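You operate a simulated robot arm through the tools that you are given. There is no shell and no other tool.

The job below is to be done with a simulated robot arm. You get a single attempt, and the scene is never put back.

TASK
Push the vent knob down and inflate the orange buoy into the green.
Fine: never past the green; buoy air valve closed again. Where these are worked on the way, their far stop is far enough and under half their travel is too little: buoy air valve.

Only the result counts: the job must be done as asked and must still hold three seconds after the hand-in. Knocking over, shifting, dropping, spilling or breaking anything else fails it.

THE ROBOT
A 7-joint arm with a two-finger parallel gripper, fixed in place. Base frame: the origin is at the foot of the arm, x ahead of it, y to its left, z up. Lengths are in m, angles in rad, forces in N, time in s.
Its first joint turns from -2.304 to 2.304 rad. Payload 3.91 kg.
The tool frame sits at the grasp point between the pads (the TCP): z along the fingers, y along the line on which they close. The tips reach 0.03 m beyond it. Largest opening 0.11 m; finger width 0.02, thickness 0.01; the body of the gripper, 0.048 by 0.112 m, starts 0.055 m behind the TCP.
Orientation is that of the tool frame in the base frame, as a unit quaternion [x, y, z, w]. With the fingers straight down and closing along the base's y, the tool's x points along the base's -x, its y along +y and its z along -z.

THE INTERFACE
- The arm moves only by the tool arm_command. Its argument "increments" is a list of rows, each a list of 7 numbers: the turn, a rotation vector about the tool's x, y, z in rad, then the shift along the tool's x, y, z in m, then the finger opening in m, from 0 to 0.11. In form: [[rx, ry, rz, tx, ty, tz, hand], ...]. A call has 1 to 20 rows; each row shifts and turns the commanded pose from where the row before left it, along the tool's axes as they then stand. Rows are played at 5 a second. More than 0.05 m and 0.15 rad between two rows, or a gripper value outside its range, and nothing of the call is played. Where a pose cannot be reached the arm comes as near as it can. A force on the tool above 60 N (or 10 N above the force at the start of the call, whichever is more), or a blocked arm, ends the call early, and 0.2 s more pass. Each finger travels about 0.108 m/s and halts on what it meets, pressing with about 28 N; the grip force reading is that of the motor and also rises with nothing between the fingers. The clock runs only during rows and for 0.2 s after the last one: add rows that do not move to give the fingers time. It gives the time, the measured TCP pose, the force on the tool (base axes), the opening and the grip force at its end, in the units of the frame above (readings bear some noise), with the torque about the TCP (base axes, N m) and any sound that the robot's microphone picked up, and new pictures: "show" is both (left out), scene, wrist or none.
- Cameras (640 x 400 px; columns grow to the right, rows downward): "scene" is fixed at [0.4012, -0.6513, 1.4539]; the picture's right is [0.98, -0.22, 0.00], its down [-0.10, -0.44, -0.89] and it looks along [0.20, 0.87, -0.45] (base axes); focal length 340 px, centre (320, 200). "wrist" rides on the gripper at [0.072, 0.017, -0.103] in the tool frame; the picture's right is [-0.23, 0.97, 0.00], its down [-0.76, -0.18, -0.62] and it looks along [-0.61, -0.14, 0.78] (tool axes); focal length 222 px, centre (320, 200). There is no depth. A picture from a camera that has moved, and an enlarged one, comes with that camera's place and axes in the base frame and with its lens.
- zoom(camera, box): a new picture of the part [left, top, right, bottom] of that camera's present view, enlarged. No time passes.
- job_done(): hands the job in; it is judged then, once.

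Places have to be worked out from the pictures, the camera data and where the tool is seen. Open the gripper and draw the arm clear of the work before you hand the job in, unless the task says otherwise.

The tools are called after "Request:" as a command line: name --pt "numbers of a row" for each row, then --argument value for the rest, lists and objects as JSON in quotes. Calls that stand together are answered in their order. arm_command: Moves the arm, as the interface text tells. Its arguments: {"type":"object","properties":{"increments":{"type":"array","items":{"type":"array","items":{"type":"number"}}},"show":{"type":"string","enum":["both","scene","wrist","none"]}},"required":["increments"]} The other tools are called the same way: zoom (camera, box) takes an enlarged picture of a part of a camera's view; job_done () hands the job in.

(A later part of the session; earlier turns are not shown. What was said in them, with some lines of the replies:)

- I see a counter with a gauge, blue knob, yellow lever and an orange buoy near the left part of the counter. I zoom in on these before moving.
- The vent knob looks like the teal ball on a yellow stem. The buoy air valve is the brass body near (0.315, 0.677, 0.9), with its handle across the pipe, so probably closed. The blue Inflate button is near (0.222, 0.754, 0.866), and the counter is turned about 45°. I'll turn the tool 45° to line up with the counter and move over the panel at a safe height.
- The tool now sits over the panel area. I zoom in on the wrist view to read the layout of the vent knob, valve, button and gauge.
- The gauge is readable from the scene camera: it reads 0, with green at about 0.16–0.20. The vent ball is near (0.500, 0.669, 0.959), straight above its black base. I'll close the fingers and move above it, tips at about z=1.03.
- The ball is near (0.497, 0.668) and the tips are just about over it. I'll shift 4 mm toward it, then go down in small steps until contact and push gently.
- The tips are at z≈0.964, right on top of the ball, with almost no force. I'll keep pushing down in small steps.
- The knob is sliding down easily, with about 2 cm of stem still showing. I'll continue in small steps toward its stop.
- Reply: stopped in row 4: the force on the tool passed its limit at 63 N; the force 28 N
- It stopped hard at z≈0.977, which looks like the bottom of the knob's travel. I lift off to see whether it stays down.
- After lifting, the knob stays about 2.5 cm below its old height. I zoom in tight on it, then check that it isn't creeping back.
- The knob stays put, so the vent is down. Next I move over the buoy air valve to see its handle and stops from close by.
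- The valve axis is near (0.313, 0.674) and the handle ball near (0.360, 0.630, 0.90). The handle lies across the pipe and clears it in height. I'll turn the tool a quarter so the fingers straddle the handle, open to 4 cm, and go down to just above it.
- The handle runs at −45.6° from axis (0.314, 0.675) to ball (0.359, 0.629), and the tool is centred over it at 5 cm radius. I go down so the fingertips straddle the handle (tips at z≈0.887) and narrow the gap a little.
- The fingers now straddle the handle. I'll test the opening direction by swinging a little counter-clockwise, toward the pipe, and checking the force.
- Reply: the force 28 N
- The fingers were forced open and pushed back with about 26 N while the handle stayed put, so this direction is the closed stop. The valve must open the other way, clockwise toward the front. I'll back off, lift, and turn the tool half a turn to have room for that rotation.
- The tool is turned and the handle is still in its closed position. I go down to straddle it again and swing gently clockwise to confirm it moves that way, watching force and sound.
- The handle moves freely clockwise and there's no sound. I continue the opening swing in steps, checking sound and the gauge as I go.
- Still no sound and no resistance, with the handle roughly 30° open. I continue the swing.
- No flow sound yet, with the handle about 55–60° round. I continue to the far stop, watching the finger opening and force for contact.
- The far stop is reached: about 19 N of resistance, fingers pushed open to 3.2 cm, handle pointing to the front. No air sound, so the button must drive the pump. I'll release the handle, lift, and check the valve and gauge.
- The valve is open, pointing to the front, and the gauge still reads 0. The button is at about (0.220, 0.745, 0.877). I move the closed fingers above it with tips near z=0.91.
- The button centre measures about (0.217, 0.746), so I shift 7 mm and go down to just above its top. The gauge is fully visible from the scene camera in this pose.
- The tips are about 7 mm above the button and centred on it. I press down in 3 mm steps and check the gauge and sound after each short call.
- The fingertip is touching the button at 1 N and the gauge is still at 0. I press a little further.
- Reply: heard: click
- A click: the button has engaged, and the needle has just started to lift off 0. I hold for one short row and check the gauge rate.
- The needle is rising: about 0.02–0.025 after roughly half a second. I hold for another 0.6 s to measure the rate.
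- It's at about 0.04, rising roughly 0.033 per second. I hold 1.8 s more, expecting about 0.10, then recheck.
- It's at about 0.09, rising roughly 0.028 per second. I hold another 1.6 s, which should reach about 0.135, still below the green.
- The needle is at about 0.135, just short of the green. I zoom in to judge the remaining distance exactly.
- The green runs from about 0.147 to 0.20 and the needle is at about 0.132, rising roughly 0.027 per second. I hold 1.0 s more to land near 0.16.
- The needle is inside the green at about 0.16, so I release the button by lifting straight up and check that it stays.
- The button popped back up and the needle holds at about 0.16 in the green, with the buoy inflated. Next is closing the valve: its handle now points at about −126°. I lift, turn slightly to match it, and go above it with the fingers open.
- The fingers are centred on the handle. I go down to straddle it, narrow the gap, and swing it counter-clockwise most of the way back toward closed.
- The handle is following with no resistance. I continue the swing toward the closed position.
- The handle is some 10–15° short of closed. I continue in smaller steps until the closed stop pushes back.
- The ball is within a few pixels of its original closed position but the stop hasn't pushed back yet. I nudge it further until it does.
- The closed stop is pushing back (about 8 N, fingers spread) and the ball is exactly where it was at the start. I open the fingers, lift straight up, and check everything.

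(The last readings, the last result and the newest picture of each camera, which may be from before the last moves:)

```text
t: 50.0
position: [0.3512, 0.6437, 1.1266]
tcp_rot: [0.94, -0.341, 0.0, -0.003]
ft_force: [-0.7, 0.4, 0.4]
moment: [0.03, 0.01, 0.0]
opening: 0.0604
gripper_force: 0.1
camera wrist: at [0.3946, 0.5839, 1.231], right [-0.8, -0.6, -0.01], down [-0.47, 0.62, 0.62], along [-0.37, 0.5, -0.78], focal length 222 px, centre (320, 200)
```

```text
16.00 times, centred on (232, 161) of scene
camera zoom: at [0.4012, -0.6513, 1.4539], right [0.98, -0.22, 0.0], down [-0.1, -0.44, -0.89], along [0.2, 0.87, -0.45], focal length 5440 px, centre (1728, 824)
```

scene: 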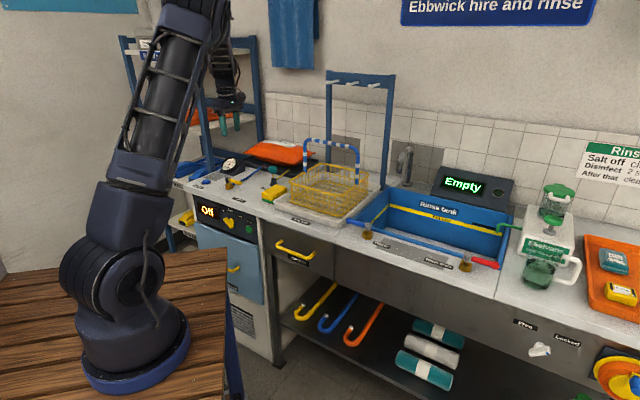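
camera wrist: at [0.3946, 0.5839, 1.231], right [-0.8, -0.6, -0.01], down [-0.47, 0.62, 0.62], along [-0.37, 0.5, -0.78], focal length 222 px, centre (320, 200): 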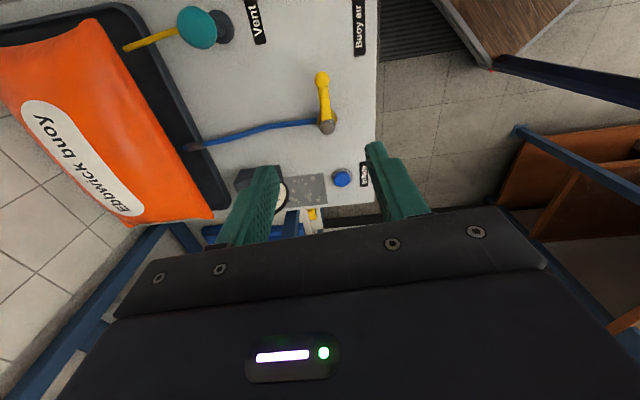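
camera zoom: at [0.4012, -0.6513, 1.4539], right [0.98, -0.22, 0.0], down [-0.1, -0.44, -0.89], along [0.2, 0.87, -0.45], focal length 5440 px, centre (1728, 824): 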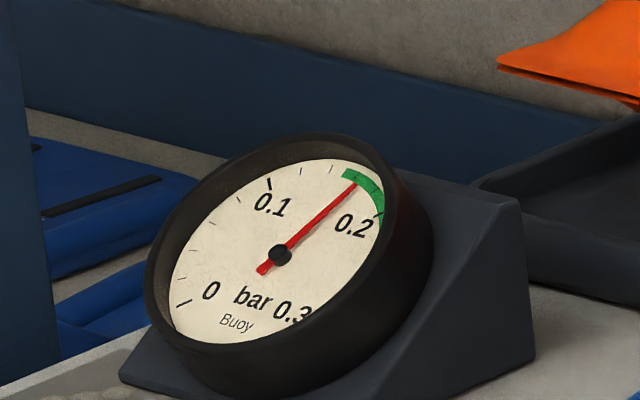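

The valve is closed exactly as at the start, the vent knob is still down, the button is up, and the gauge is steady at about 0.16 in the green. I open the gripper fully, draw the arm back and up, and wait to confirm it all holds.

Request:
arm_command --pt "0 0 0 0 0 -0.04 0.11" --pt "0 0 0 0 0.03 -0.03 0.11" --pt "0 0 0 0 0.04 0 0.11" --pt "0 0 0 0 0.04 0 0.11" --pt "0 0 0 0 0 0 0.11" --pt "0 0 0 0 0 0 0.11" --pt "0 0 0 0 0 0 0.11" --pt "0 0 0 0 0 0 0.11" --pt "0 0 0 0 0 0 0.11" --pt "0 0 0 0 0 0 0.11" --pt "0 0 0 0 0 0 0.11" --pt "0 0 0 0 0 0 0.11" --show "both"

Request:
zoom --camera "scene" --box '[200, 140, 300, 210]'

Request:
zoom --camera "scene" --box '[222, 154, 242, 168]'

```text
t: 52.6
position: [0.2836, 0.5558, 1.1991]
tcp_rot: [0.94, -0.341, -0.001, -0.003]
ft_force: [0.0, -0.4, -0.4]
moment: [0.0, 0.03, -0.05]
opening: 0.11
gripper_force: 0.1
camera wrist: at [0.3275, 0.4948, 1.3022], right [-0.8, -0.6, -0.01], down [-0.47, 0.62, 0.62], along [-0.37, 0.5, -0.78], focal length 222 px, centre (320, 200)
```

scene: 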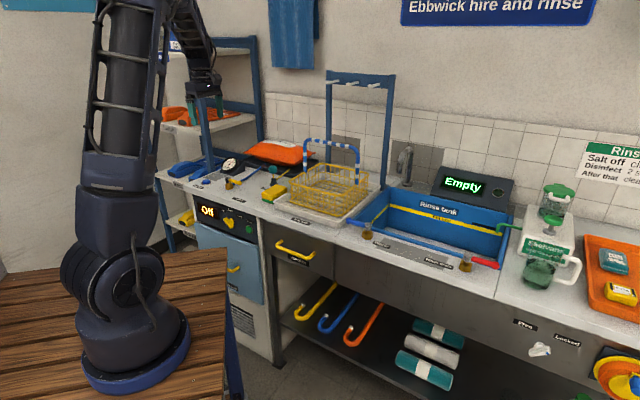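
wrist: 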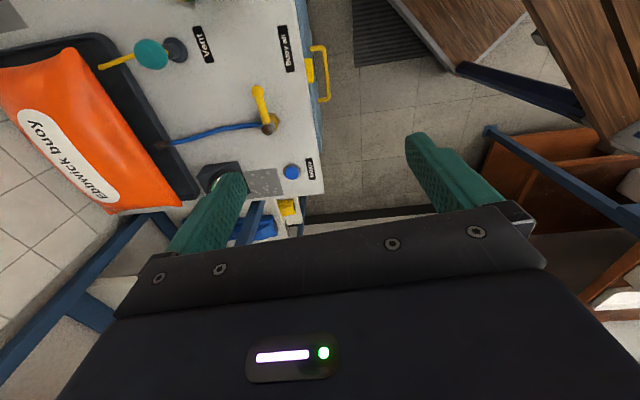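

```text
5.71 times, centred on (250, 175) of scene
camera zoom: at [0.4012, -0.6513, 1.4539], right [0.98, -0.22, 0.0], down [-0.1, -0.44, -0.89], along [0.2, 0.87, -0.45], focal length 1943 px, centre (720, 343)
```

zoom: 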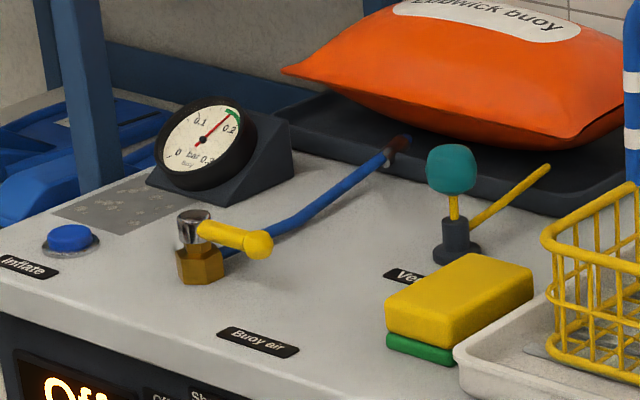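

```text
16.00 times, centred on (232, 161) of scene
camera zoom: at [0.4012, -0.6513, 1.4539], right [0.98, -0.22, 0.0], down [-0.1, -0.44, -0.89], along [0.2, 0.87, -0.45], focal length 5440 px, centre (1728, 824)
```

zoom: 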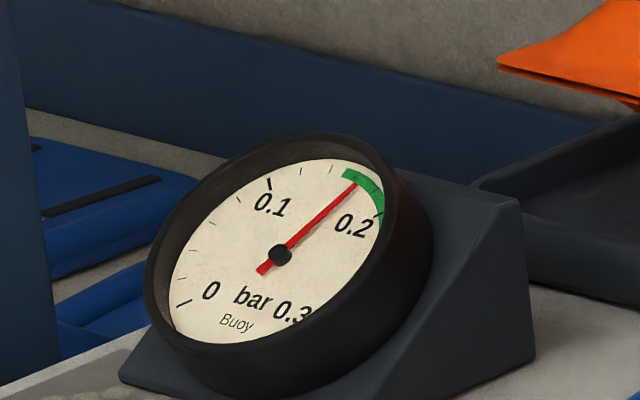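

The gauge is steady at about 0.16 in the green, the vent knob is down, the valve is closed, and nothing else has moved. The gripper is open and the arm is clear, so I hand in.

Request:
job_done

```text
The job is handed in.
```

The orange buoy is inflated into the green, and the job is handed in. I don't have a verdict back from the judging.

- **Vent knob:** I pushed it down to its stop, and it stayed down.
- **Inflation:** With the buoy air valve open to its far stop, I held the Inflate button until the gauge read about 0.16 bar. The green runs from roughly 0.147 to 0.20 bar, and the needle never went past it.
- **Buoy air valve:** I turned it back to its closed stop, where it was at the start.
- **At hand-in:** The gauge had held steady since I released the button. The gripper was open and the arm clear, and I saw nothing else moved or knocked.
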